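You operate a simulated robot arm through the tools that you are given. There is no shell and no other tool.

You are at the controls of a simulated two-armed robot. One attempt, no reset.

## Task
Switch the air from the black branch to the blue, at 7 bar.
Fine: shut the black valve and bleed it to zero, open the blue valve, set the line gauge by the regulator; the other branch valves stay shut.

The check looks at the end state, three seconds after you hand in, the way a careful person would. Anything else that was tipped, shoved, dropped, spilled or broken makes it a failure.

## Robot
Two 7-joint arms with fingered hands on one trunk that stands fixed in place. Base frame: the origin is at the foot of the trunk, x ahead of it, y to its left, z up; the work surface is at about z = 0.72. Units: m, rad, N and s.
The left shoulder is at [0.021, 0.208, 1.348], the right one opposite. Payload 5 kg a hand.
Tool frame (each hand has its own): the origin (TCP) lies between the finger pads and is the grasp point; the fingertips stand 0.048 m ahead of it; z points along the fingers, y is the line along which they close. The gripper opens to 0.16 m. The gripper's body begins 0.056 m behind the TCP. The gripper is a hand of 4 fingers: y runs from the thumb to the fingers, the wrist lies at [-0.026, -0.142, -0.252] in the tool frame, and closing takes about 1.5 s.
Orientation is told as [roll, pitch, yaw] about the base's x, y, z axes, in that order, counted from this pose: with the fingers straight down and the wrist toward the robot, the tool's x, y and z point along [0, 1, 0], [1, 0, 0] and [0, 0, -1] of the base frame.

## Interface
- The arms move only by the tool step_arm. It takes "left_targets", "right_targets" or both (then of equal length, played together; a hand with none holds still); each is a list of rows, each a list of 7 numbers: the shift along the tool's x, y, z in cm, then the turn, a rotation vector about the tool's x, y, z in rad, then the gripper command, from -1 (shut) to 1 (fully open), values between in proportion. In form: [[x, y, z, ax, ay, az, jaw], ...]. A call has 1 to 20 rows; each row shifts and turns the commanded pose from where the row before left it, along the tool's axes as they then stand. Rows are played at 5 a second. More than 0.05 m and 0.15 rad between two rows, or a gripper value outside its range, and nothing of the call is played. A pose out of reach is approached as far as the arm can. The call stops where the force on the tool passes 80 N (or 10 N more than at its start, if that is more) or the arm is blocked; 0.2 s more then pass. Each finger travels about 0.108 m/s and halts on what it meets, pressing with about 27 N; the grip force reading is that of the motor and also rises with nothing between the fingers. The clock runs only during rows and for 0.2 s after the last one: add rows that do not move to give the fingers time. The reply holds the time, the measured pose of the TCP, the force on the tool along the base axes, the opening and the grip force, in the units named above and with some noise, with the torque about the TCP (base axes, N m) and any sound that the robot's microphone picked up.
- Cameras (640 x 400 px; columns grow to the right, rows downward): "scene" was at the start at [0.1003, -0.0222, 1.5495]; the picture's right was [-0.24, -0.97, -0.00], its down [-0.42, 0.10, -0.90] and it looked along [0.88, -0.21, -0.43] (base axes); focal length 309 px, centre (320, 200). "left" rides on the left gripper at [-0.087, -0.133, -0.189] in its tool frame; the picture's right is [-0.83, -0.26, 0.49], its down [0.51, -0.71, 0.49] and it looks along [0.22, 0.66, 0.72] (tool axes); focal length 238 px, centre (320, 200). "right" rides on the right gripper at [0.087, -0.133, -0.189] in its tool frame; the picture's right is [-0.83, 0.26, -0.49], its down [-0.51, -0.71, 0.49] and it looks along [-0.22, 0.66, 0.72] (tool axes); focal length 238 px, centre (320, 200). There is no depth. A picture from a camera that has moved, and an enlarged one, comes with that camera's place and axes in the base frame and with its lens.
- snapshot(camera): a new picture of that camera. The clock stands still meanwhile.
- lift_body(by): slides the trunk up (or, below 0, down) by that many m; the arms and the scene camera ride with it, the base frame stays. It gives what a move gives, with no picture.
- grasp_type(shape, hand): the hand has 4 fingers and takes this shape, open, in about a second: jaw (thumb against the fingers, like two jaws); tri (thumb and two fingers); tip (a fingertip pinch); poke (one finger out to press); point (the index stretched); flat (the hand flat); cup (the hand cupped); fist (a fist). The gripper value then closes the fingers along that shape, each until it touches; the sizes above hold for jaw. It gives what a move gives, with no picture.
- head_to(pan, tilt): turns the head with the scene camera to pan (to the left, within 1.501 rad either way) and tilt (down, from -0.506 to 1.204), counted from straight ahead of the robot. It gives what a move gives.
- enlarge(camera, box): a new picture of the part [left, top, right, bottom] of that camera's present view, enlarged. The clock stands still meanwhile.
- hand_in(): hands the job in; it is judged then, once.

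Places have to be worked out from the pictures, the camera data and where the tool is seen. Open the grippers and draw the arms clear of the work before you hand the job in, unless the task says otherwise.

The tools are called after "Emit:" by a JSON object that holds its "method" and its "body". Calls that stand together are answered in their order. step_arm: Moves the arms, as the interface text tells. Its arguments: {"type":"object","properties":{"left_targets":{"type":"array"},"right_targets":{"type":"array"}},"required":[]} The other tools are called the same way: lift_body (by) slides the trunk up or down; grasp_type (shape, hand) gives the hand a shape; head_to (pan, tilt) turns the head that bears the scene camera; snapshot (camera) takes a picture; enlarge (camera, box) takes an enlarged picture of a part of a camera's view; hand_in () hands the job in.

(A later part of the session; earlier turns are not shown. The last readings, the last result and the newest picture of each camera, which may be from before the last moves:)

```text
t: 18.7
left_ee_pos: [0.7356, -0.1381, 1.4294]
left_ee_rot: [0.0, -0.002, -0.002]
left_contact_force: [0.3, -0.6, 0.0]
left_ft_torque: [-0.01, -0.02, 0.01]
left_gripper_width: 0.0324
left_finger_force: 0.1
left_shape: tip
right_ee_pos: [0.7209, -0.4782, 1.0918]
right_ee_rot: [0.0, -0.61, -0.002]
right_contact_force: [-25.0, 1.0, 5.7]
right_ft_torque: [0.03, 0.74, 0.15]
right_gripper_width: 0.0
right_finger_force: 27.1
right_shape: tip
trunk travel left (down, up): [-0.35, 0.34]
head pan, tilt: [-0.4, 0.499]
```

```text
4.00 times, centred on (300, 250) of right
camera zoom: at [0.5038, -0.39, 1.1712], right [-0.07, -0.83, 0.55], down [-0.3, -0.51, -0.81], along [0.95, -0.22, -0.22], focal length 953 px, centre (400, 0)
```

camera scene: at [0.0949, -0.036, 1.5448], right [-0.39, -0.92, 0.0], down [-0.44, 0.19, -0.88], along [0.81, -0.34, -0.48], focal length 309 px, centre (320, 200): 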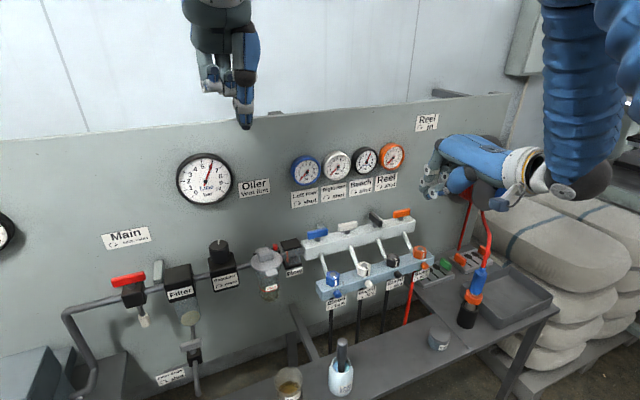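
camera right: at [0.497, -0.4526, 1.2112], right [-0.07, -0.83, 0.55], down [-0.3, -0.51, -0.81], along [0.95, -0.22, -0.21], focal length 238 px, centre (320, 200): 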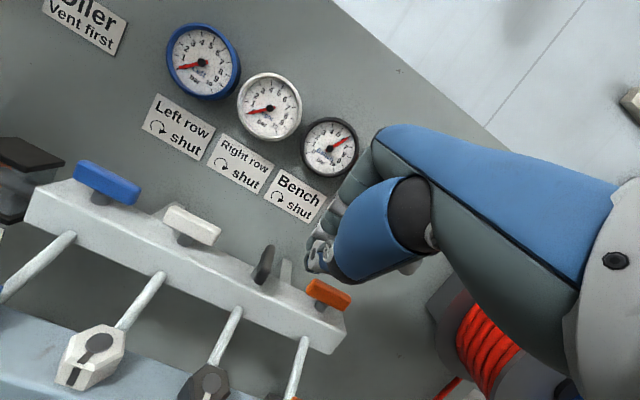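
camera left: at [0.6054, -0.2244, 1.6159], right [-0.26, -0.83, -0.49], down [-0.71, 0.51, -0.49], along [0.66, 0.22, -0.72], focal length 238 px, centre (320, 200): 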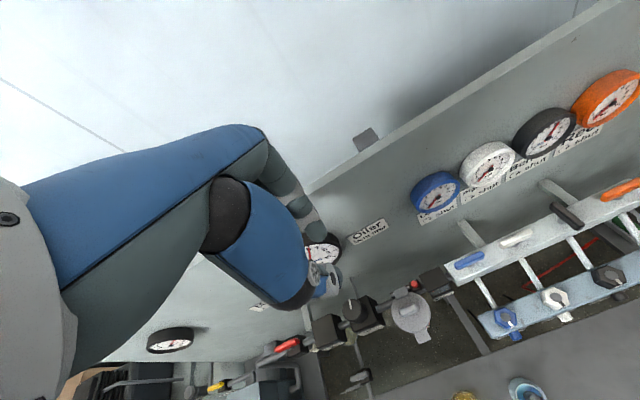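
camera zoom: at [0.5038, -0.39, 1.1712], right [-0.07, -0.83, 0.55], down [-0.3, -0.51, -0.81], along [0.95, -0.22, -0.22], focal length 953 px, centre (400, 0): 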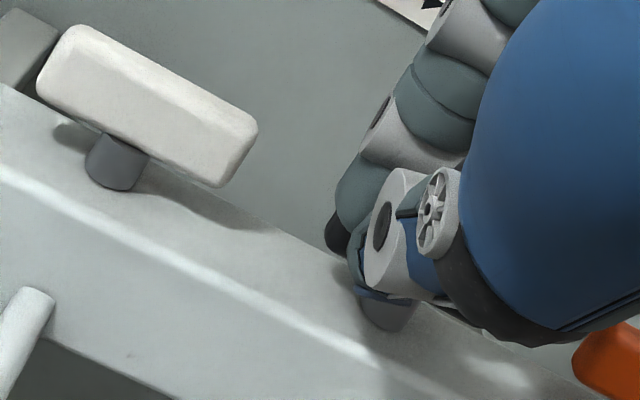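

The push met 25 N along -x, which suggests the stop. I back away and inspect the lever.

Emit:
{"method": "step_arm", "body": {"right_targets": [[0, -1.5, -1.05, 0, 0, 0, -1], [0, -2.0, -1.4, 0, 0, 0, -1], [-2, 0, -3.0, 0, 0, 0, -1], [-2, 0, -3.0, 0, 0, 0, -1], [0, 0, 0, 0, 0, 0, -1]]}}

Emit:
{"method": "enlarge", "body": {"camera": "scene", "box": [300, 195, 428, 275]}}

Emit:
{"method": "enlarge", "body": {"camera": "right", "box": [120, 180, 320, 305]}}

Emit:
{"method": "enlarge", "body": {"camera": "scene", "box": [280, 130, 408, 210]}}

```text
t: 19.9
left_ee_pos: [0.7392, -0.1372, 1.4274]
left_ee_rot: [0.0, 0.0, -0.001]
left_contact_force: [0.6, 0.1, -0.5]
left_ft_torque: [0.0, 0.09, 0.03]
left_gripper_width: 0.0324
left_finger_force: 0.0
left_shape: tip
right_ee_pos: [0.6465, -0.5193, 1.1418]
right_ee_rot: [0.0, -0.609, -0.001]
right_contact_force: [0.3, -0.6, -0.7]
right_ft_torque: [0.02, 0.02, 0.02]
right_gripper_width: 0.0
right_finger_force: 27.1
right_shape: tip
trunk travel left (down, up): [-0.35, 0.34]
head pan, tilt: [-0.4, 0.499]
```

```text
5.00 times, centred on (364, 235) of scene
camera zoom: at [0.0961, -0.0357, 1.5446], right [-0.39, -0.92, 0.0], down [-0.44, 0.19, -0.88], along [0.81, -0.34, -0.48], focal length 1544 px, centre (100, 25)
```

zoom: 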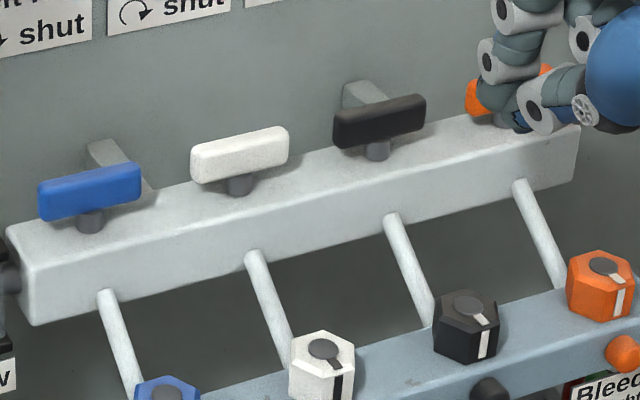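

```text
3.20 times, centred on (220, 242) of right
camera zoom: at [0.4296, -0.4316, 1.2211], right [-0.07, -0.83, 0.55], down [-0.3, -0.51, -0.81], along [0.95, -0.22, -0.22], focal length 763 px, centre (640, 64)
```

zoom: 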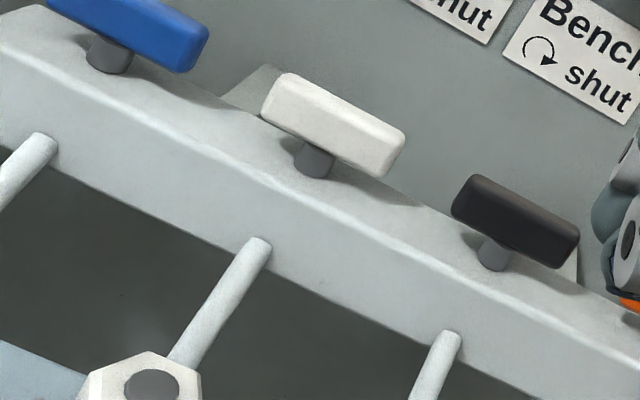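

```text
5.00 times, centred on (344, 170) of scene
camera zoom: at [0.0961, -0.0357, 1.5446], right [-0.39, -0.92, 0.0], down [-0.44, 0.19, -0.88], along [0.81, -0.34, -0.48], focal length 1544 px, centre (200, 350)
```

zoom: 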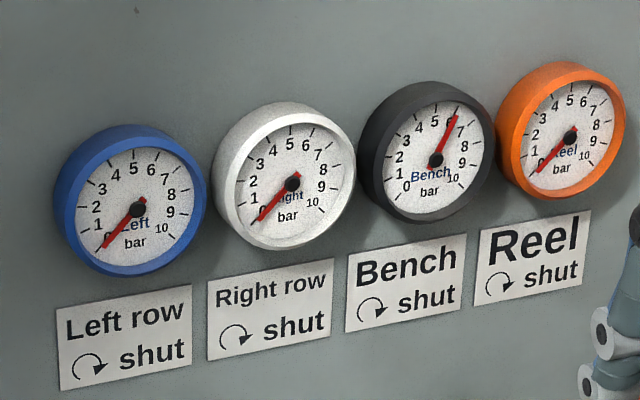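

The black lever is now parallel with the other shut ones, and the Bench gauge still holds its trapped 6 bar. Next the black bleed: its top is near (0.664, -0.502, 0.972); I set the hand to a 12 degree tilt, open the pinch to 6 cm and hover above it.

Emit:
{"method": "step_arm", "body": {"right_targets": [[0, 0, 0, 0.134, 0, 0, -0.25], [0, 0, 0, 0.133, 0, 0, -0.25], [0, 0, 0, 0.133, 0, 0, -0.25], [1.05, 0.23, 3.1, 0, 0, 0, -0.25], [1.05, 0.23, 3.1, 0, 0, 0, -0.25], [0, 0, 0, 0, 0, 0, -0.25]]}}

Emit:
{"method": "enlarge", "body": {"camera": "scene", "box": [340, 190, 468, 290]}}

Emit:
{"method": "enlarge", "body": {"camera": "right", "box": [200, 180, 400, 330]}}

```text
t: 21.3
left_ee_pos: [0.7359, -0.1387, 1.4281]
left_ee_rot: [0.0, 0.002, -0.001]
left_contact_force: [-0.8, 0.2, 0.0]
left_ft_torque: [-0.02, -0.05, 0.01]
left_gripper_width: 0.0323
left_finger_force: 0.1
left_shape: tip
right_ee_pos: [0.6636, -0.4941, 1.081]
right_ee_rot: [0.0, -0.21, -0.002]
right_contact_force: [0.0, 0.7, -0.3]
right_ft_torque: [0.02, -0.08, -0.01]
right_gripper_width: 0.0599
right_finger_force: 0.1
right_shape: tip
trunk travel left (down, up): [-0.35, 0.34]
head pan, tilt: [-0.4, 0.499]
```

```text
4.00 times, centred on (404, 240) of scene
camera zoom: at [0.0933, -0.0357, 1.5449], right [-0.39, -0.92, 0.0], down [-0.44, 0.19, -0.88], along [0.81, -0.34, -0.48], focal length 1236 px, centre (-16, 40)
```

zoom: 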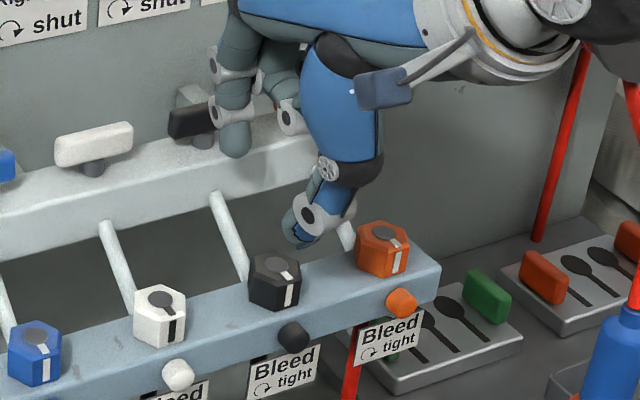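

```text
2.67 times, centred on (300, 255) of right
camera zoom: at [0.4942, -0.4087, 1.2385], right [0.15, -0.83, 0.53], down [-0.59, -0.5, -0.63], along [0.79, -0.22, -0.57], focal length 636 px, centre (373, 53)
```

zoom: 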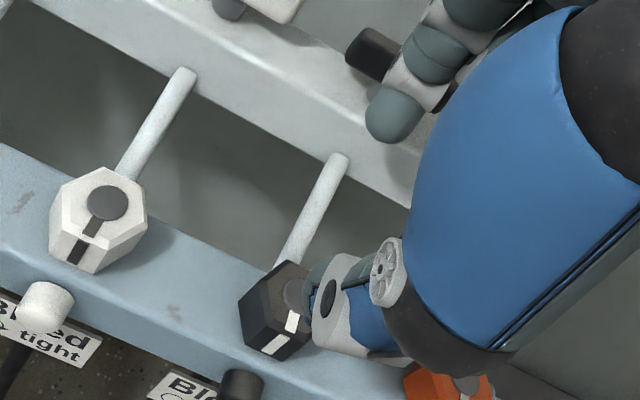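

At this opening the thumb tip hangs about 1.3 cm lower than the index because of the tilt, so for the hex knob I should hold the hand upright. I zoom in on the hand to judge the clearance of the curled fingers to the upper manifold.

Emit:
{"method": "enlarge", "body": {"camera": "scene", "box": [385, 185, 449, 250]}}

Emit:
{"method": "snapshot", "body": {"camera": "left"}}

Emit:
{"method": "enlarge", "body": {"camera": "right", "box": [300, 140, 420, 240]}}

```text
6.15 times, centred on (417, 218) of scene
camera zoom: at [0.0933, -0.0357, 1.5449], right [-0.39, -0.92, 0.0], down [-0.44, 0.19, -0.88], along [0.81, -0.34, -0.48], focal length 1901 px, centre (-277, 92)
```

zoom: 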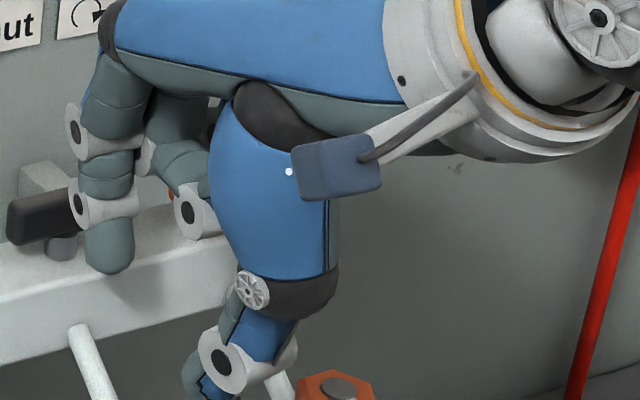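

```text
taken
camera left: at [0.6036, -0.2246, 1.6168], right [-0.26, -0.83, -0.49], down [-0.71, 0.51, -0.49], along [0.66, 0.22, -0.72], focal length 238 px, centre (320, 200)
```

left: 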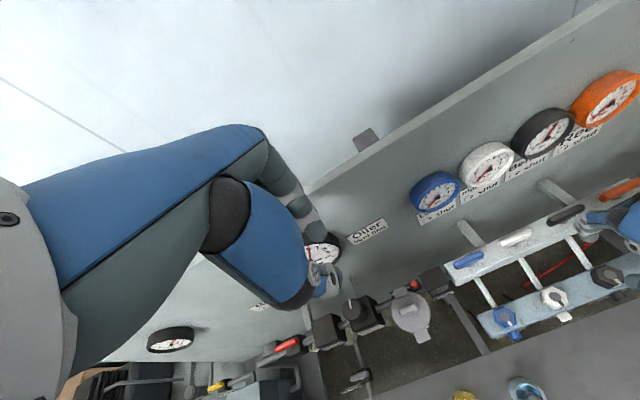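

```text
4.00 times, centred on (360, 190) of right
camera zoom: at [0.4942, -0.4087, 1.2385], right [0.15, -0.83, 0.53], down [-0.59, -0.5, -0.63], along [0.79, -0.22, -0.57], focal length 953 px, centre (160, 240)
```

zoom: 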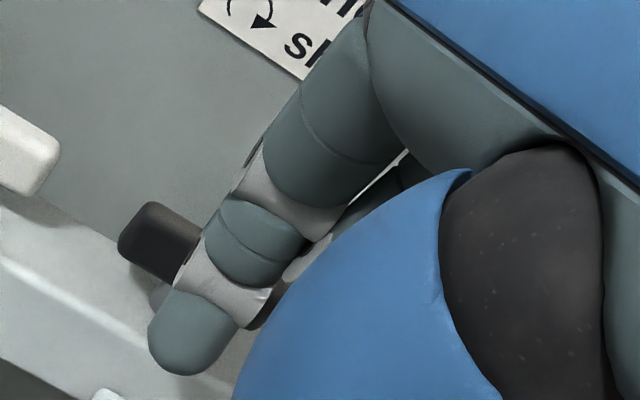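

The tube behind the knob and the curled fingers make an upright grasp tight, so I'll grip with the hand yawed about 60 degrees and leaned 30 degrees forward, keeping the closing line horizontal. I back up and build that orientation in free air.

Emit:
{"method": "step_arm", "body": {"right_targets": [[0, -1.12, -4.33, 0, 0, 0, -0.25], [0, -1.12, -4.33, 0, 0, 0, -0.25], [0, 0, 0, 0.105, 0, 0, -0.25], [0, 0, 0, 0.105, 0, 0, -0.25], [0, 0, 0, 0, 0, -0.1496, -0.25], [0, 0, 0, 0, 0, -0.1496, -0.25], [0, 0, 0, 0, 0, -0.1496, -0.25], [0, 0, 0, 0, 0, -0.1496, -0.25], [0, 0, 0, 0, 0, -0.1496, -0.25], [0, 0, 0, 0, 0, -0.1496, -0.25], [0, 0, 0, 0, 0, -0.1496, -0.25], [0, 0, 0, 0, -0.131, 0, -0.25], [0, 0, 0, 0, -0.131, 0, -0.25], [0, 0, 0, 0, -0.131, 0, -0.25], [0, 0, 0, 0, -0.131, 0, -0.25], [0, 0, 0, 0, 0, 0, -0.25]]}}

Emit:
{"method": "snapshot", "body": {"camera": "scene"}}

Emit:
{"method": "snapshot", "body": {"camera": "right"}}

```text
t: 24.7
left_ee_pos: [0.7388, -0.1386, 1.4255]
left_ee_rot: [0.001, 0.004, -0.001]
left_contact_force: [1.5, -0.6, -0.4]
left_ft_torque: [0.03, 0.07, 0.01]
left_gripper_width: 0.0325
left_finger_force: 0.1
left_shape: tip
right_ee_pos: [0.6243, -0.4962, 1.1605]
right_ee_rot: [-0.523, 0.001, 1.045]
right_contact_force: [-0.1, -0.7, -1.2]
right_ft_torque: [0.08, 0.05, 0.03]
right_gripper_width: 0.0601
right_finger_force: 0.1
right_shape: tip
trunk travel left (down, up): [-0.35, 0.34]
head pan, tilt: [-0.4, 0.499]
```

```text
taken
camera scene: at [0.0957, -0.0366, 1.5446], right [-0.39, -0.92, 0.0], down [-0.44, 0.19, -0.88], along [0.81, -0.34, -0.48], focal length 309 px, centre (320, 200)
```

scene: 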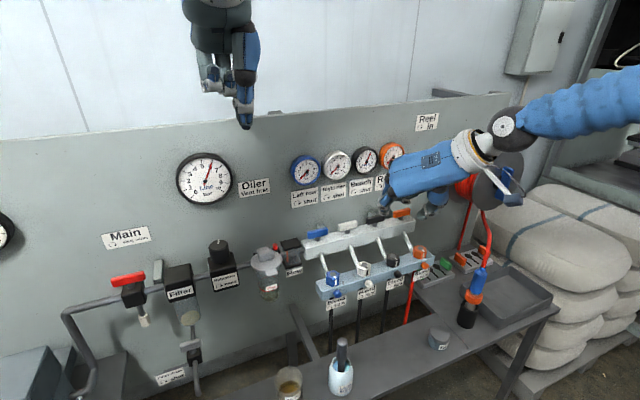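

```text
taken
camera right: at [0.4111, -0.5267, 1.2804], right [0.54, -0.02, 0.84], down [0.24, -0.96, -0.17], along [0.81, 0.29, -0.52], focal length 238 px, centre (320, 200)
```

right: 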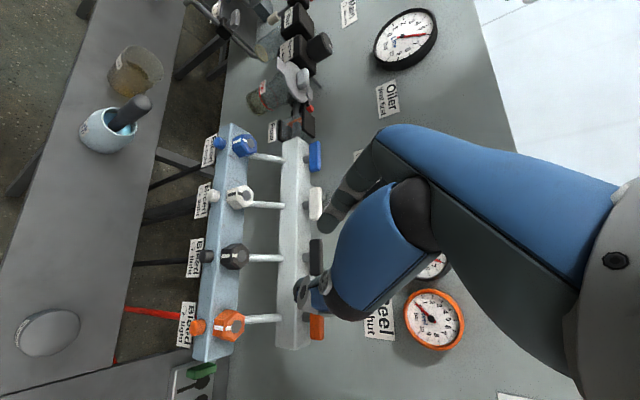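

The orientation was reached without strain. I enlarge both views to refine the knob position and to see the pinch at its 6 cm opening.

Emit:
{"method": "enlarge", "body": {"camera": "right", "box": [190, 200, 350, 330]}}

Emit:
{"method": "enlarge", "body": {"camera": "scene", "box": [370, 190, 450, 270]}}

```text
3.08 times, centred on (270, 265) of right
camera zoom: at [0.4111, -0.5267, 1.2804], right [0.54, -0.02, 0.84], down [0.24, -0.96, -0.17], along [0.81, 0.29, -0.52], focal length 733 px, centre (474, 0)
```

zoom: 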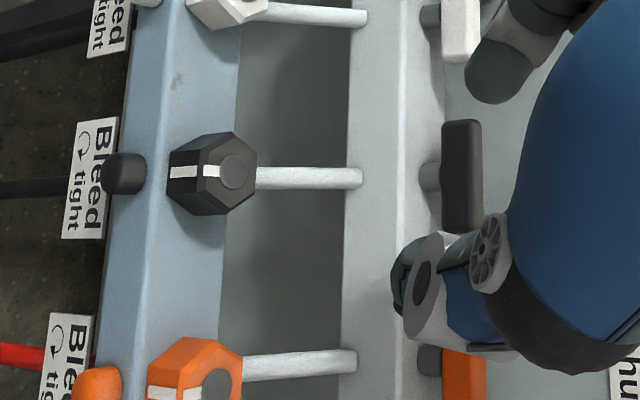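

```text
5.00 times, centred on (410, 230) of scene
camera zoom: at [0.0957, -0.0366, 1.5446], right [-0.39, -0.92, 0.0], down [-0.44, 0.19, -0.88], along [0.81, -0.34, -0.48], focal length 1544 px, centre (-130, 50)
```

zoom: 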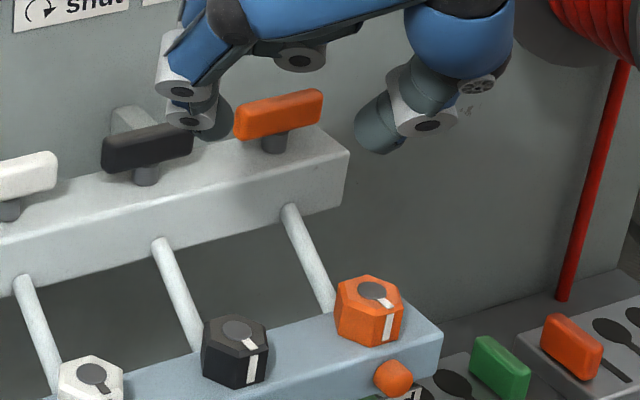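

Both views agree on the knob top at (0.661, -0.5015, 0.977). I move to just above it, TCP about (0.645, -0.489, 1.06), and check alignment before descending.

Emit:
{"method": "step_arm", "body": {"right_targets": [[1.26, 0.55, 3.14, 0, 0, 0, -0.25], [1.26, 0.55, 3.14, 0, 0, 0, -0.25], [1.26, 0.55, 3.14, 0, 0, 0, -0.25], [0, 0, 0, 0, 0, 0, -0.25]]}}

Emit:
{"method": "enlarge", "body": {"camera": "right", "box": [200, 200, 360, 330]}}

Emit:
{"method": "enlarge", "body": {"camera": "scene", "box": [362, 210, 442, 290]}}

```text
t: 25.7
left_ee_pos: [0.7382, -0.1375, 1.4285]
left_ee_rot: [0.0, -0.001, -0.001]
left_contact_force: [0.3, 0.1, -0.3]
left_ft_torque: [-0.03, -0.05, 0.0]
left_gripper_width: 0.0324
left_finger_force: 0.0
left_shape: tip
right_ee_pos: [0.6443, -0.4889, 1.0613]
right_ee_rot: [-0.525, 0.0, 1.045]
right_contact_force: [-0.6, 0.1, -0.3]
right_ft_torque: [-0.08, -0.03, 0.01]
right_gripper_width: 0.0599
right_finger_force: 0.2
right_shape: tip
trunk travel left (down, up): [-0.35, 0.34]
head pan, tilt: [-0.4, 0.499]
```

```text
3.08 times, centred on (280, 265) of right
camera zoom: at [0.4314, -0.5189, 1.1806], right [0.54, -0.02, 0.84], down [0.24, -0.96, -0.17], along [0.81, 0.29, -0.52], focal length 733 px, centre (443, 0)
```

zoom: 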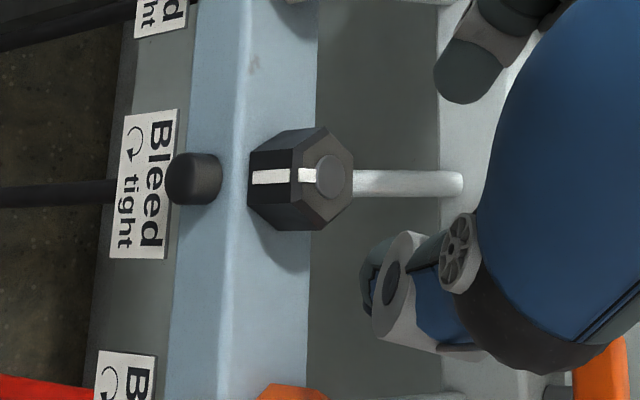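

```text
5.00 times, centred on (402, 250) of scene
camera zoom: at [0.0941, -0.0357, 1.5448], right [-0.39, -0.92, 0.0], down [-0.44, 0.19, -0.88], along [0.81, -0.34, -0.48], focal length 1544 px, centre (-90, -50)
```

zoom: 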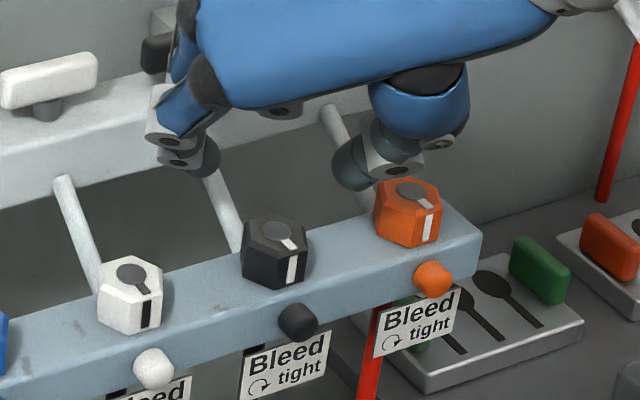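

The pinch straddles the knob symmetrically in both views. I descend 5.7 cm straight down, still open.

Emit:
{"method": "step_arm", "body": {"right_targets": [[0.955, 0, 1.654, 0, 0, 0, -0.25], [0.955, 0, 1.654, 0, 0, 0, -0.25], [0.8, 0, 1.386, 0, 0, 0, -0.25], [0, 0, 0, 0, 0, 0, -0.25]]}}

Emit:
{"method": "enlarge", "body": {"camera": "right", "box": [240, 180, 400, 310]}}

Emit:
{"method": "enlarge", "body": {"camera": "scene", "box": [370, 220, 434, 284]}}

```text
t: 26.7
left_ee_pos: [0.7368, -0.1358, 1.4275]
left_ee_rot: [-0.001, 0.001, 0.001]
left_contact_force: [-1.0, 0.7, 0.5]
left_ft_torque: [0.01, -0.02, 0.04]
left_gripper_width: 0.0324
left_finger_force: 0.1
left_shape: tip
right_ee_pos: [0.6472, -0.4874, 1.0057]
right_ee_rot: [-0.524, -0.001, 1.045]
right_contact_force: [-1.0, 0.4, -0.1]
right_ft_torque: [0.0, -0.01, 0.01]
right_gripper_width: 0.0597
right_finger_force: 0.0
right_shape: tip
trunk travel left (down, up): [-0.35, 0.34]
head pan, tilt: [-0.4, 0.499]
```

```text
3.08 times, centred on (320, 245) of right
camera zoom: at [0.4332, -0.5188, 1.1271], right [0.54, -0.02, 0.84], down [0.24, -0.96, -0.17], along [0.81, 0.29, -0.52], focal length 733 px, centre (320, 62)
```

zoom: 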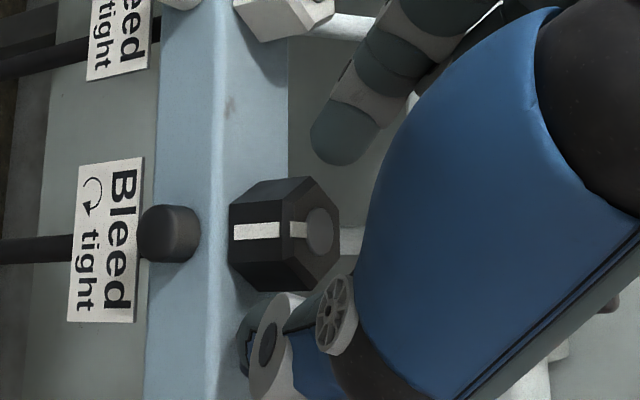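

```text
6.25 times, centred on (402, 252) of scene
camera zoom: at [0.0944, -0.0356, 1.5448], right [-0.39, -0.92, 0.0], down [-0.44, 0.19, -0.88], along [0.81, -0.34, -0.48], focal length 1930 px, centre (-192, -125)
```

zoom: 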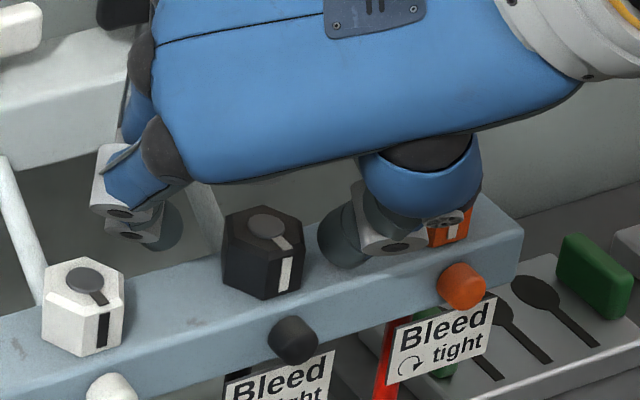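

Thumb and index straddle the knob, the thumb slightly nearer, so I shift 4 mm toward the thumb side and close the pinch.

Emit:
{"method": "step_arm", "body": {"right_targets": [[0, -0.4, 0, 0, 0, 0, -0.25], [0, 0, 0, 0, 0, 0, -0.5], [0, 0, 0, 0, 0, 0, -0.6], [0, 0, 0, 0, 0, 0, -0.8], [0, 0, 0, 0, 0, 0, -1], [0, 0, 0, 0, 0, 0, -1]]}}

Emit:
{"method": "enlarge", "body": {"camera": "right", "box": [240, 180, 400, 310]}}

Emit:
{"method": "enlarge", "body": {"camera": "scene", "box": [370, 220, 434, 284]}}

```text
t: 28.1
left_ee_pos: [0.7379, -0.1379, 1.4266]
left_ee_rot: [0.0, 0.001, 0.0]
left_contact_force: [-0.2, -0.3, 0.5]
left_ft_torque: [-0.01, 0.0, -0.02]
left_gripper_width: 0.0324
left_finger_force: 0.0
left_shape: tip
right_ee_pos: [0.6448, -0.4931, 1.0059]
right_ee_rot: [-0.525, 0.0, 1.045]
right_contact_force: [-0.4, -3.3, -0.5]
right_ft_torque: [-0.06, -0.02, -0.1]
right_gripper_width: 0.0252
right_finger_force: 26.7
right_shape: tip
trunk travel left (down, up): [-0.35, 0.34]
head pan, tilt: [-0.4, 0.499]
```

```text
3.08 times, centred on (320, 245) of right
camera zoom: at [0.4309, -0.5228, 1.1266], right [0.54, -0.02, 0.84], down [0.24, -0.96, -0.17], along [0.81, 0.29, -0.52], focal length 733 px, centre (320, 62)
```

zoom: 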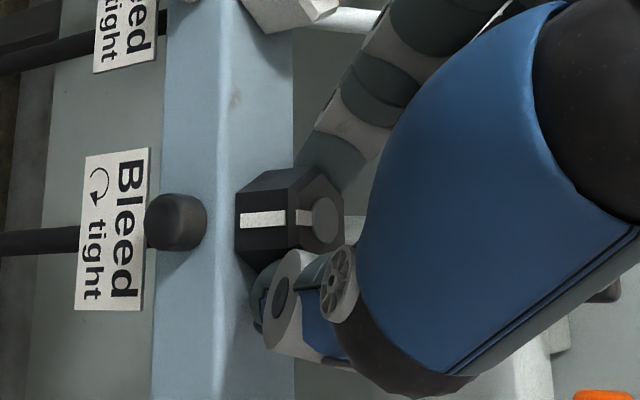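

```text
6.25 times, centred on (402, 252) of scene
camera zoom: at [0.0947, -0.0361, 1.5447], right [-0.39, -0.92, 0.0], down [-0.44, 0.19, -0.88], along [0.81, -0.34, -0.48], focal length 1930 px, centre (-192, -125)
```

zoom: 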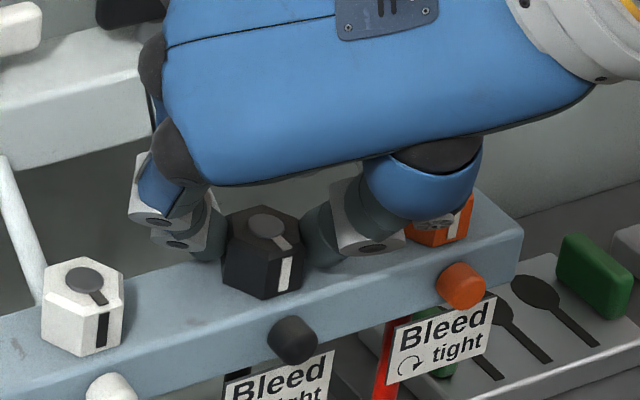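

The knob is gripped with its mark still to the front. I turn it about its own vertical axis counter-clockwise by about 24 degrees and listen for the bleed.

Emit:
{"method": "step_arm", "body": {"right_targets": [[0, -0.25, 0, -0.07, 0, -0.121, -1], [0, -0.25, 0, -0.07, 0, -0.121, -1], [0, -0.25, 0, -0.07, 0, -0.121, -1], [0, 0, 0, 0, 0, 0, -1]]}}

Emit:
{"method": "enlarge", "body": {"camera": "scene", "box": [370, 220, 434, 284]}}

Emit:
{"method": "enlarge", "body": {"camera": "scene", "box": [280, 130, 408, 210]}}

```text
t: 29.1
left_ee_pos: [0.738, -0.1368, 1.4278]
left_ee_rot: [0.001, -0.001, 0.0]
left_contact_force: [-0.2, 0.4, 0.1]
left_ft_torque: [-0.08, 0.05, -0.04]
left_gripper_width: 0.0323
left_finger_force: 0.0
left_shape: tip
right_ee_pos: [0.6437, -0.5018, 1.0073]
right_ee_rot: [-0.531, -0.001, 1.464]
right_contact_force: [9.9, -16.3, 16.5]
right_ft_torque: [-0.94, -0.63, -1.35]
right_gripper_width: 0.0269
right_finger_force: 27.5
right_shape: tip
trunk travel left (down, up): [-0.35, 0.34]
head pan, tilt: [-0.4, 0.499]
```

```text
6.25 times, centred on (402, 252) of scene
camera zoom: at [0.0947, -0.0359, 1.5449], right [-0.39, -0.92, 0.0], down [-0.44, 0.19, -0.88], along [0.81, -0.34, -0.48], focal length 1930 px, centre (-192, -125)
```

zoom: 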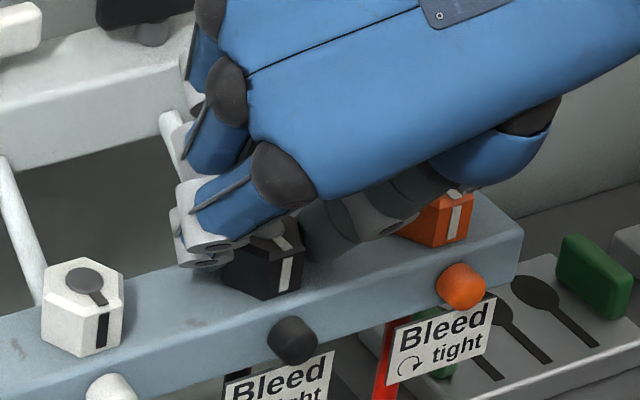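

```text
5.00 times, centred on (344, 170) of scene
camera zoom: at [0.0947, -0.0359, 1.5449], right [-0.39, -0.92, 0.0], down [-0.44, 0.19, -0.88], along [0.81, -0.34, -0.48], focal length 1544 px, centre (200, 350)
```

zoom: 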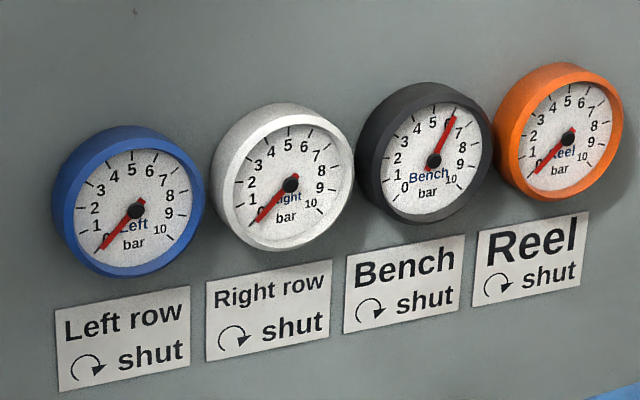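

The knob mark has not moved yet, while the tool feels 1.35 N m and some force upward. I check from the hand camera whether the fingers are twisting the knob or touching something else.

Emit:
{"method": "snapshot", "body": {"camera": "right"}}

Emit:
{"method": "enlarge", "body": {"camera": "right", "box": [220, 170, 380, 300]}}

Emit:
{"method": "enlarge", "body": {"camera": "scene", "box": [380, 225, 420, 265]}}

Emit:
{"method": "enlarge", "body": {"camera": "left", "box": [540, 190, 640, 310]}}

```text
taken
camera right: at [0.4587, -0.615, 1.1277], right [0.5, 0.21, 0.84], down [0.61, -0.78, -0.17], along [0.62, 0.59, -0.51], focal length 238 px, centre (320, 200)
```

right: 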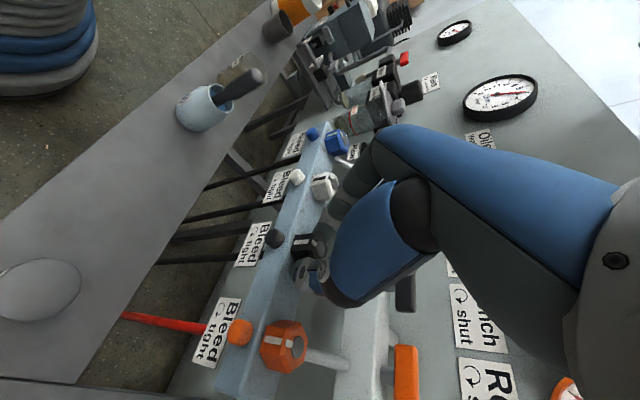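

```text
3.08 times, centred on (300, 235) of right
camera zoom: at [0.4587, -0.615, 1.1277], right [0.5, 0.21, 0.84], down [0.61, -0.78, -0.17], along [0.62, 0.59, -0.51], focal length 733 px, centre (382, 92)
```

zoom: 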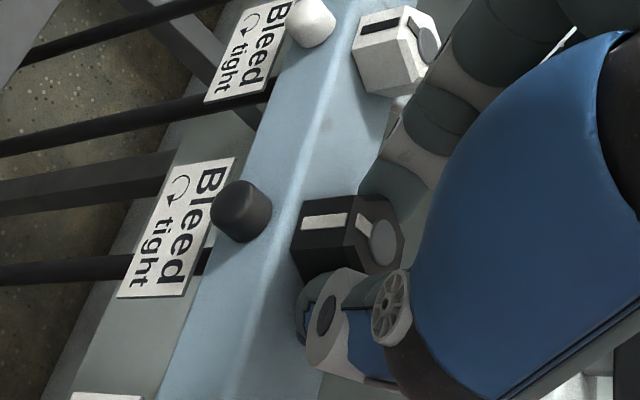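

```text
10.00 times, centred on (400, 245) of scene
camera zoom: at [0.0947, -0.0359, 1.5449], right [-0.39, -0.92, 0.0], down [-0.44, 0.19, -0.88], along [0.81, -0.34, -0.48], focal length 3089 px, centre (-480, -250)
```

zoom: 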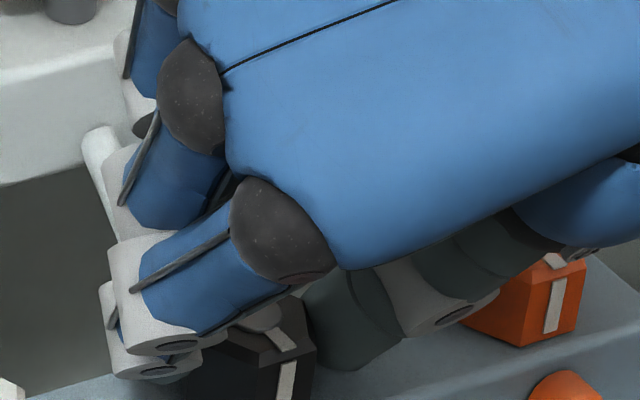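

```text
3.33 times, centred on (590, 250) of left
camera zoom: at [0.6053, -0.2246, 1.6162], right [-0.26, -0.83, -0.49], down [-0.71, 0.51, -0.49], along [0.66, 0.22, -0.72], focal length 794 px, centre (-580, 33)
```

zoom: 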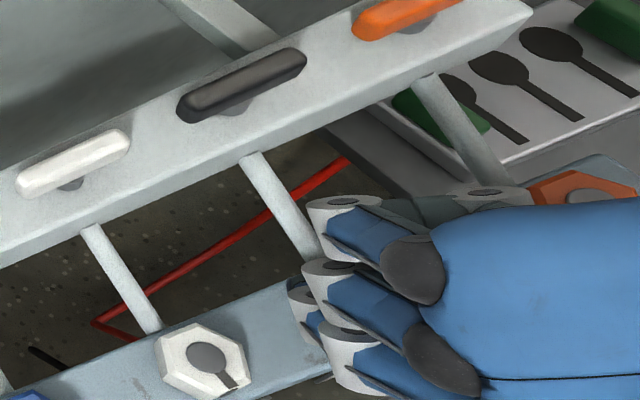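

The left-hand view shows a curled finger against the tube behind the knob, which explains the side force. I open, undo the rotation and rise clear, then will come in with a stronger forward lean that lifts those fingers over the tube.

Emit:
{"method": "step_arm", "body": {"right_targets": [[0, 0, 0, 0, 0, 0, -0.25], [0, 0, 0, 0, 0, 0, -0.25], [0, 0.25, 0, 0.07, 0, 0.121, -0.25], [0, 0.25, 0, 0.07, 0, 0.121, -0.25], [0, 0.25, 0, 0.07, 0, 0.121, -0.25], [-1.25, 0, -2.165, 0, 0, 0, -0.25], [-1.25, 0, -2.165, 0, 0, 0, -0.25], [-1.25, 0, -2.165, 0, 0, 0, -0.25], [0, 0, 0, 0, 0, 0, -0.25]]}}

Emit:
{"method": "enlarge", "body": {"camera": "scene", "box": [362, 210, 442, 290]}}

```text
t: 31.1
left_ee_pos: [0.7388, -0.1395, 1.4269]
left_ee_rot: [0.003, -0.001, -0.001]
left_contact_force: [-0.3, -1.0, -0.4]
left_ft_torque: [0.06, 0.03, -0.01]
left_gripper_width: 0.0321
left_finger_force: 0.1
left_shape: tip
right_ee_pos: [0.6418, -0.4928, 1.0819]
right_ee_rot: [-0.524, 0.0, 1.047]
right_contact_force: [0.0, 0.0, -1.3]
right_ft_torque: [0.04, -0.04, 0.03]
right_gripper_width: 0.0595
right_finger_force: 0.0
right_shape: tip
trunk travel left (down, up): [-0.35, 0.34]
head pan, tilt: [-0.4, 0.499]
```

```text
5.00 times, centred on (402, 250) of scene
camera zoom: at [0.0951, -0.0371, 1.5446], right [-0.39, -0.92, 0.0], down [-0.44, 0.19, -0.88], along [0.81, -0.34, -0.48], focal length 1544 px, centre (-90, -50)
```

zoom: 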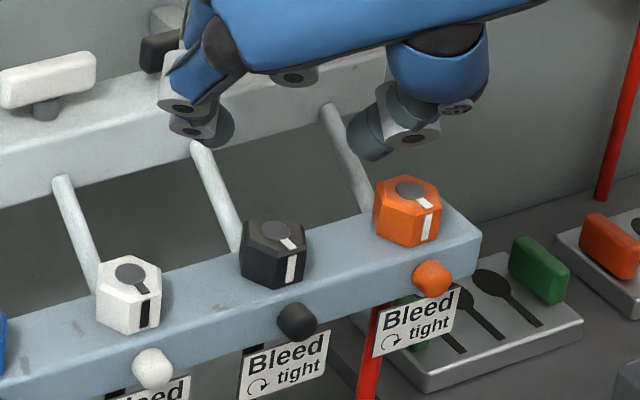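

Clear again, knob untouched. I lean the hand to 60 degrees and hover over the knob.

Emit:
{"method": "step_arm", "body": {"right_targets": [[0, 0, 0, 0, -0.131, 0, -0.25], [0, 0, 0, 0, -0.131, 0, -0.25], [0, 0, 0, 0, -0.131, 0, -0.25], [0, 0, 0, 0, -0.131, 0, -0.25], [2.0, 0.21, 0.22, 0, 0, 0, -0.25], [2.0, 0.21, 0.22, 0, 0, 0, -0.25], [0, 0, 0, 0, 0, 0, -0.25]]}}

Emit:
{"method": "enlarge", "body": {"camera": "scene", "box": [362, 210, 442, 290]}}

Emit:
{"method": "snapshot", "body": {"camera": "right"}}

Emit:
{"method": "enlarge", "body": {"camera": "left", "box": [540, 190, 640, 310]}}

```text
t: 32.7
left_ee_pos: [0.7373, -0.1385, 1.4281]
left_ee_rot: [-0.001, -0.001, 0.001]
left_contact_force: [-0.5, 0.0, 0.3]
left_ft_torque: [0.03, -0.04, 0.02]
left_gripper_width: 0.0325
left_finger_force: 0.0
left_shape: tip
right_ee_pos: [0.6307, -0.4806, 1.0446]
right_ee_rot: [-1.05, -0.001, 1.046]
right_contact_force: [0.2, 0.2, 0.5]
right_ft_torque: [0.0, -0.01, 0.04]
right_gripper_width: 0.0596
right_finger_force: 0.1
right_shape: tip
trunk travel left (down, up): [-0.35, 0.34]
head pan, tilt: [-0.4, 0.499]
```

```text
5.00 times, centred on (402, 250) of scene
camera zoom: at [0.0943, -0.036, 1.5448], right [-0.39, -0.92, 0.0], down [-0.44, 0.19, -0.88], along [0.81, -0.34, -0.48], focal length 1544 px, centre (-90, -50)
```

zoom: 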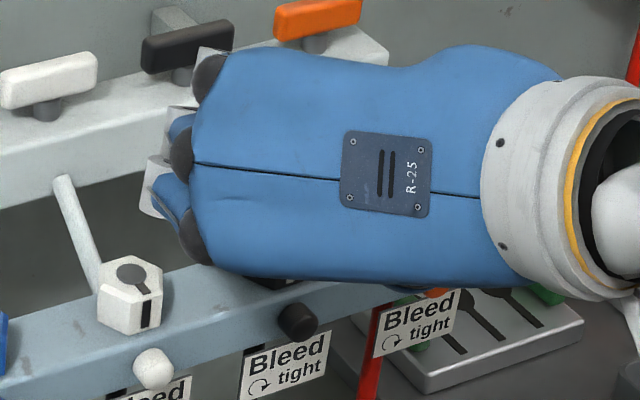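

```text
taken
camera right: at [0.3845, -0.4911, 1.0637], right [0.12, 0.23, 0.97], down [0.23, -0.95, 0.19], along [0.96, 0.2, -0.17], focal length 238 px, centre (320, 200)
```

right: 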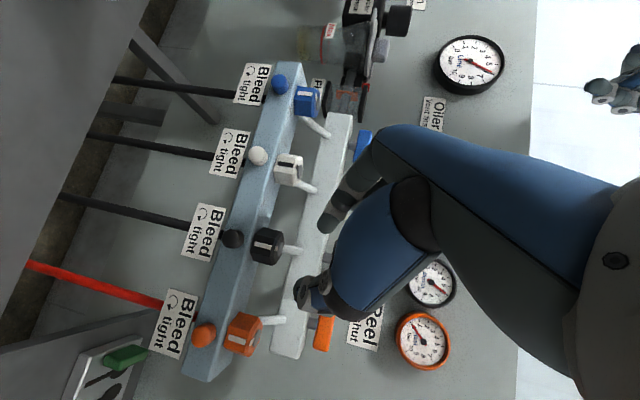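

```text
3.33 times, centred on (590, 250) of left
camera zoom: at [0.6048, -0.2247, 1.6161], right [-0.26, -0.83, -0.49], down [-0.71, 0.51, -0.49], along [0.66, 0.22, -0.72], focal length 794 px, centre (-580, 33)
```

zoom: 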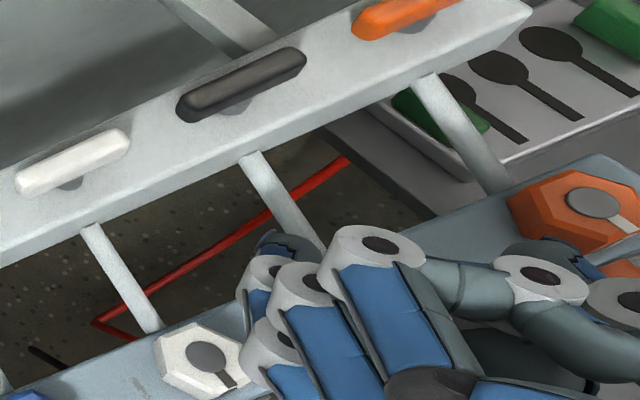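

The right-hand view shows that after lowering, the knob will sit midway between thumb and index. I descend 5.6 cm and look.

Emit:
{"method": "step_arm", "body": {"right_targets": [[1.617, 0, 0.933, 0, 0, 0, -0.25], [1.617, 0, 0.933, 0, 0, 0, -0.25], [1.617, 0, 0.933, 0, 0, 0, -0.25], [0, 0, 0, 0, 0, 0, -0.25]]}}

Emit:
{"method": "enlarge", "body": {"camera": "right", "box": [240, 180, 400, 300]}}

Emit:
{"method": "enlarge", "body": {"camera": "left", "box": [540, 190, 640, 310]}}

```text
t: 33.7
left_ee_pos: [0.7375, -0.1372, 1.4287]
left_ee_rot: [0.0, -0.002, 0.0]
left_contact_force: [0.4, 0.6, 0.9]
left_ft_torque: [-0.01, 0.03, 0.03]
left_gripper_width: 0.0326
left_finger_force: 0.1
left_shape: tip
right_ee_pos: [0.6305, -0.4822, 0.9935]
right_ee_rot: [-1.056, -0.004, 1.047]
right_contact_force: [-1.9, -5.8, 34.8]
right_ft_torque: [1.9, -0.81, -0.01]
right_gripper_width: 0.0596
right_finger_force: 0.2
right_shape: tip
trunk travel left (down, up): [-0.35, 0.34]
head pan, tilt: [-0.4, 0.499]
```

```text
3.33 times, centred on (320, 240) of right
camera zoom: at [0.3857, -0.4919, 1.0106], right [0.12, 0.23, 0.97], down [0.23, -0.95, 0.2], along [0.97, 0.2, -0.16], focal length 794 px, centre (320, 67)
```

zoom: 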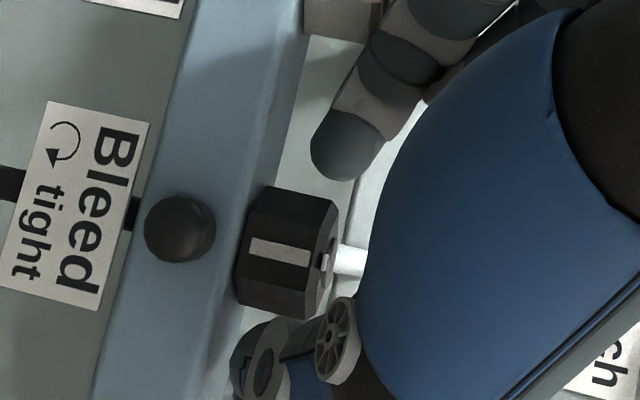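

```text
3.33 times, centred on (590, 250) of left
camera zoom: at [0.6028, -0.2241, 1.6174], right [-0.26, -0.83, -0.49], down [-0.71, 0.51, -0.49], along [0.66, 0.22, -0.72], focal length 794 px, centre (-580, 33)
```

zoom: 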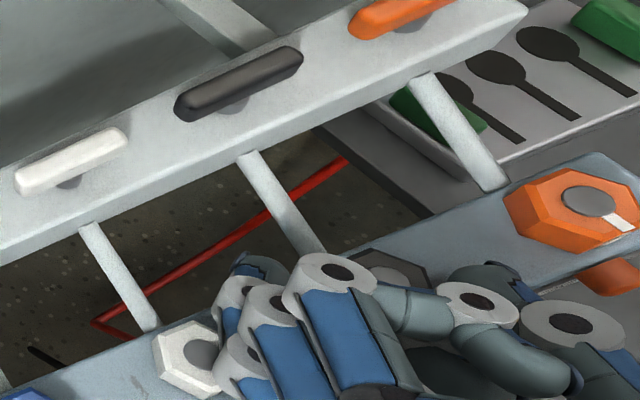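

I met 35 N upward at 0.9935: from the torque the contact is near (0.654, -0.424), a finger joint resting on the white bleed knob. I rise at once and check that the white knob is unchanged.

Emit:
{"method": "step_arm", "body": {"right_targets": [[-1.617, 0, -0.933, 0, 0, 0, -0.25], [-1.617, 0, -0.933, 0, 0, 0, -0.25], [-1.617, 0, -0.933, 0, 0, 0, -0.25], [-1.2, 0, -0.7, 0, 0.131, 0, -0.25], [0, 0, 0, 0, 0.131, 0, -0.25], [0, 0, 0, 0, 0.131, 0, -0.25], [0, 0, 0, 0, 0.131, 0, -0.25], [0, 0, 0, 0, 0, 0, -0.25]]}}

Emit:
{"method": "enlarge", "body": {"camera": "scene", "box": [352, 215, 416, 279]}}

Emit:
{"method": "enlarge", "body": {"camera": "right", "box": [200, 130, 360, 300]}}

```text
t: 35.5
left_ee_pos: [0.7383, -0.1377, 1.4263]
left_ee_rot: [0.0, 0.0, 0.002]
left_contact_force: [0.5, -0.4, 0.2]
left_ft_torque: [-0.02, 0.0, 0.02]
left_gripper_width: 0.032
left_finger_force: 0.1
left_shape: tip
right_ee_pos: [0.6309, -0.48, 1.0583]
right_ee_rot: [-0.523, -0.002, 1.045]
right_contact_force: [-0.5, 0.5, 0.1]
right_ft_torque: [0.0, 0.01, 0.01]
right_gripper_width: 0.0598
right_finger_force: 0.2
right_shape: tip
trunk travel left (down, up): [-0.35, 0.34]
head pan, tilt: [-0.4, 0.499]
```

```text
6.25 times, centred on (384, 247) of scene
camera zoom: at [0.0948, -0.0357, 1.5447], right [-0.39, -0.92, 0.0], down [-0.44, 0.19, -0.88], along [0.81, -0.34, -0.48], focal length 1930 px, centre (-80, -94)
```

zoom: 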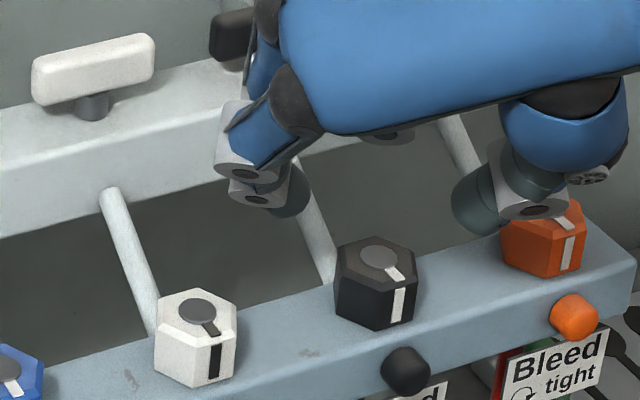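

```text
2.35 times, centred on (280, 215) of right
camera zoom: at [0.4168, -0.5103, 1.1791], right [0.54, -0.02, 0.84], down [0.24, -0.96, -0.17], along [0.8, 0.29, -0.52], focal length 561 px, centre (414, 165)
```

zoom: 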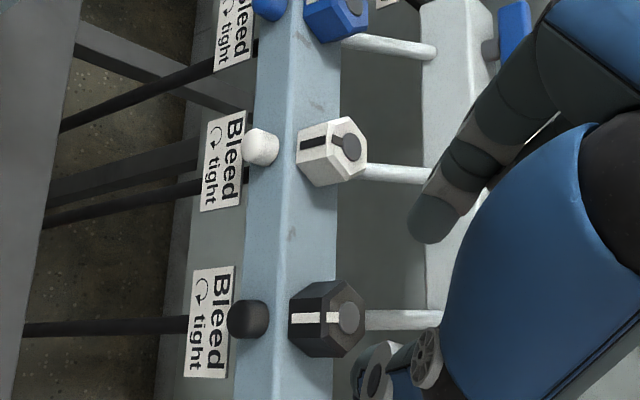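

The white mark is unchanged. Before trying again I want a better view of the black bleed, so I bring the left hand back and turned right, to use its camera as an observer.

Emit:
{"method": "step_arm", "body": {"left_targets": [[-1.88, -3.13, 1.28, 0, 0, 0, -0.6], [-1.88, -3.13, 1.28, 0, 0, 0, -0.6], [-1.88, -3.13, 1.28, 0, 0, 0, -0.6], [-1.88, -3.13, 1.28, 0, 0, 0, -0.6], [-1.88, -3.13, 1.28, 0, 0, 0, -0.6], [-1.88, -3.13, 1.28, 0, 0, 0, -0.6], [0, 0, 0, 0, 0, 0.15, -0.6], [0, 0, 0, 0, 0, 0.15, -0.6], [0, 0, 0, 0, 0, 0.15, -0.6], [0, 0, 0, 0, 0, 0, -0.6]]}}

Emit:
{"method": "snapshot", "body": {"camera": "left"}}

Emit:
{"method": "snapshot", "body": {"camera": "scene"}}

```text
t: 37.7
left_ee_pos: [0.5506, -0.2508, 1.3508]
left_ee_rot: [-0.002, 0.001, -0.452]
left_contact_force: [-0.8, 0.1, 0.3]
left_ft_torque: [0.05, -0.03, -0.01]
left_gripper_width: 0.0324
left_finger_force: 0.1
left_shape: tip
right_ee_pos: [0.6305, -0.4799, 1.0596]
right_ee_rot: [-0.526, 0.0, 1.044]
right_contact_force: [0.1, 0.0, 0.7]
right_ft_torque: [0.03, 0.01, -0.02]
right_gripper_width: 0.06
right_finger_force: 0.0
right_shape: tip
trunk travel left (down, up): [-0.35, 0.34]
head pan, tilt: [-0.4, 0.499]
```

```text
taken
camera left: at [0.3927, -0.2708, 1.5385], right [-0.6, -0.64, -0.49], down [-0.42, 0.77, -0.49], along [0.69, -0.09, -0.72], focal length 238 px, centre (320, 200)
```

left: 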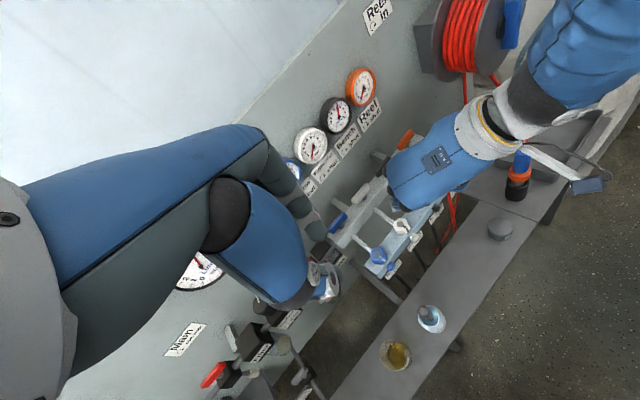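

```text
taken
camera scene: at [0.0945, -0.0361, 1.5448], right [-0.39, -0.92, 0.0], down [-0.44, 0.19, -0.88], along [0.81, -0.34, -0.48], focal length 309 px, centre (320, 200)
```

scene: 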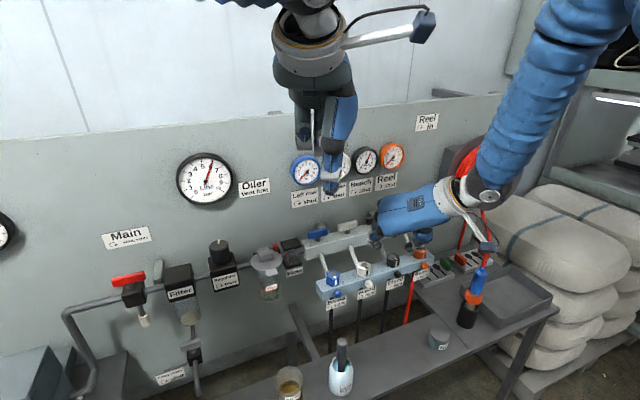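

That view is blocked by the right hand, so I move the left hand away to the left again. I regrip the bleed at lean 30 degrees, 4 mm higher than before, and turn slowly by only 9 degrees to see whether the knob follows.

Emit:
{"method": "step_arm", "body": {"left_targets": [[3.6, -1.7, 0, 0, 0, 0, -0.6], [3.6, -1.7, 0, 0, 0, 0, -0.6], [3.6, -1.7, 0, 0, 0, 0, -0.6], [3.6, -1.7, 0, 0, 0, 0, -0.6], [3.6, -1.7, 0, 0, 0, 0, -0.6], [0, 0, 0, 0, 0, 0, -0.6], [0, 0, 0, 0, 0, 0, -0.6], [0, 0, 0, 0, 0, 0, -0.6], [0, 0, 0, 0, 0, 0, -0.6], [0, 0, 0, 0, 0, 0, -0.6]], "right_targets": [[-1.64, -0.42, 0.95, 0, 0, 0, -0.25], [0, 0, 0, 0, 0, 0, -0.25], [0.817, 0, 1.414, 0, 0, 0, -0.25], [0.817, 0, 1.414, 0, 0, 0, -0.25], [0.817, 0, 1.414, 0, 0, 0, -0.25], [0, 0, 0, 0, 0, 0, -0.25], [0, 0, 0, 0, 0, 0, -0.5], [0, 0, 0, 0, 0, 0, -0.7], [0, 0, 0, 0, 0, 0, -1], [0, 0, 0, 0, 0, 0, -1]]}}

Emit:
{"method": "step_arm", "body": {"right_targets": [[0, -0.09, 0, -0.025, 0, -0.0433, -1], [0, -0.09, 0, -0.025, 0, -0.0433, -1], [0, -0.09, 0, -0.025, 0, -0.0433, -1], [0, 0, 0, 0, 0, 0, -1]]}}

Emit:
{"method": "enlarge", "body": {"camera": "scene", "box": [370, 235, 418, 275]}}

Emit:
{"method": "enlarge", "body": {"camera": "right", "box": [240, 180, 400, 310]}}

```text
t: 39.9
left_ee_pos: [0.553, -0.0518, 1.3496]
left_ee_rot: [0.001, 0.0, -0.449]
left_contact_force: [-0.3, 0.3, 1.3]
left_ft_torque: [0.02, 0.0, -0.01]
left_gripper_width: 0.0324
left_finger_force: 0.0
left_shape: tip
right_ee_pos: [0.644, -0.4939, 1.0089]
right_ee_rot: [-0.525, 0.001, 1.046]
right_contact_force: [2.8, -2.1, -1.4]
right_ft_torque: [0.0, -0.08, -0.06]
right_gripper_width: 0.0287
right_finger_force: 26.9
right_shape: tip
trunk travel left (down, up): [-0.35, 0.34]
head pan, tilt: [-0.4, 0.499]
```

```text
t: 40.9
left_ee_pos: [0.555, -0.0533, 1.3505]
left_ee_rot: [0.001, -0.001, -0.45]
left_contact_force: [-0.4, -0.4, -0.2]
left_ft_torque: [0.0, -0.03, -0.01]
left_gripper_width: 0.0323
left_finger_force: 0.1
left_shape: tip
right_ee_pos: [0.6437, -0.4971, 1.0095]
right_ee_rot: [-0.526, 0.0, 1.195]
right_contact_force: [7.3, -10.2, 2.7]
right_ft_torque: [-0.48, -0.29, -0.65]
right_gripper_width: 0.0291
right_finger_force: 26.7
right_shape: tip
trunk travel left (down, up): [-0.35, 0.34]
head pan, tilt: [-0.4, 0.499]
```

```text
10.00 times, centred on (394, 255) of scene
camera zoom: at [0.0954, -0.0366, 1.5447], right [-0.39, -0.92, 0.0], down [-0.44, 0.19, -0.88], along [0.81, -0.34, -0.48], focal length 3089 px, centre (-420, -350)
```

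zoom: 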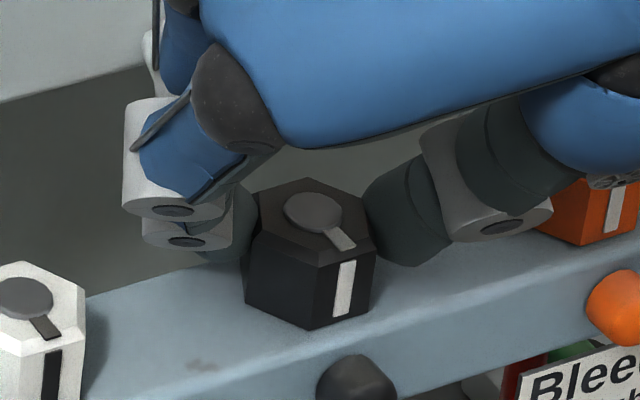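

```text
3.08 times, centred on (320, 245) of right
camera zoom: at [0.4367, -0.5588, 1.1299], right [0.54, 0.07, 0.84], down [0.38, -0.91, -0.17], along [0.75, 0.41, -0.52], focal length 733 px, centre (320, 62)
```

zoom: 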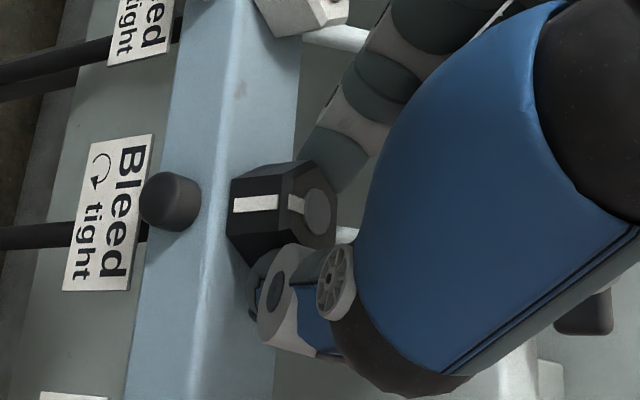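

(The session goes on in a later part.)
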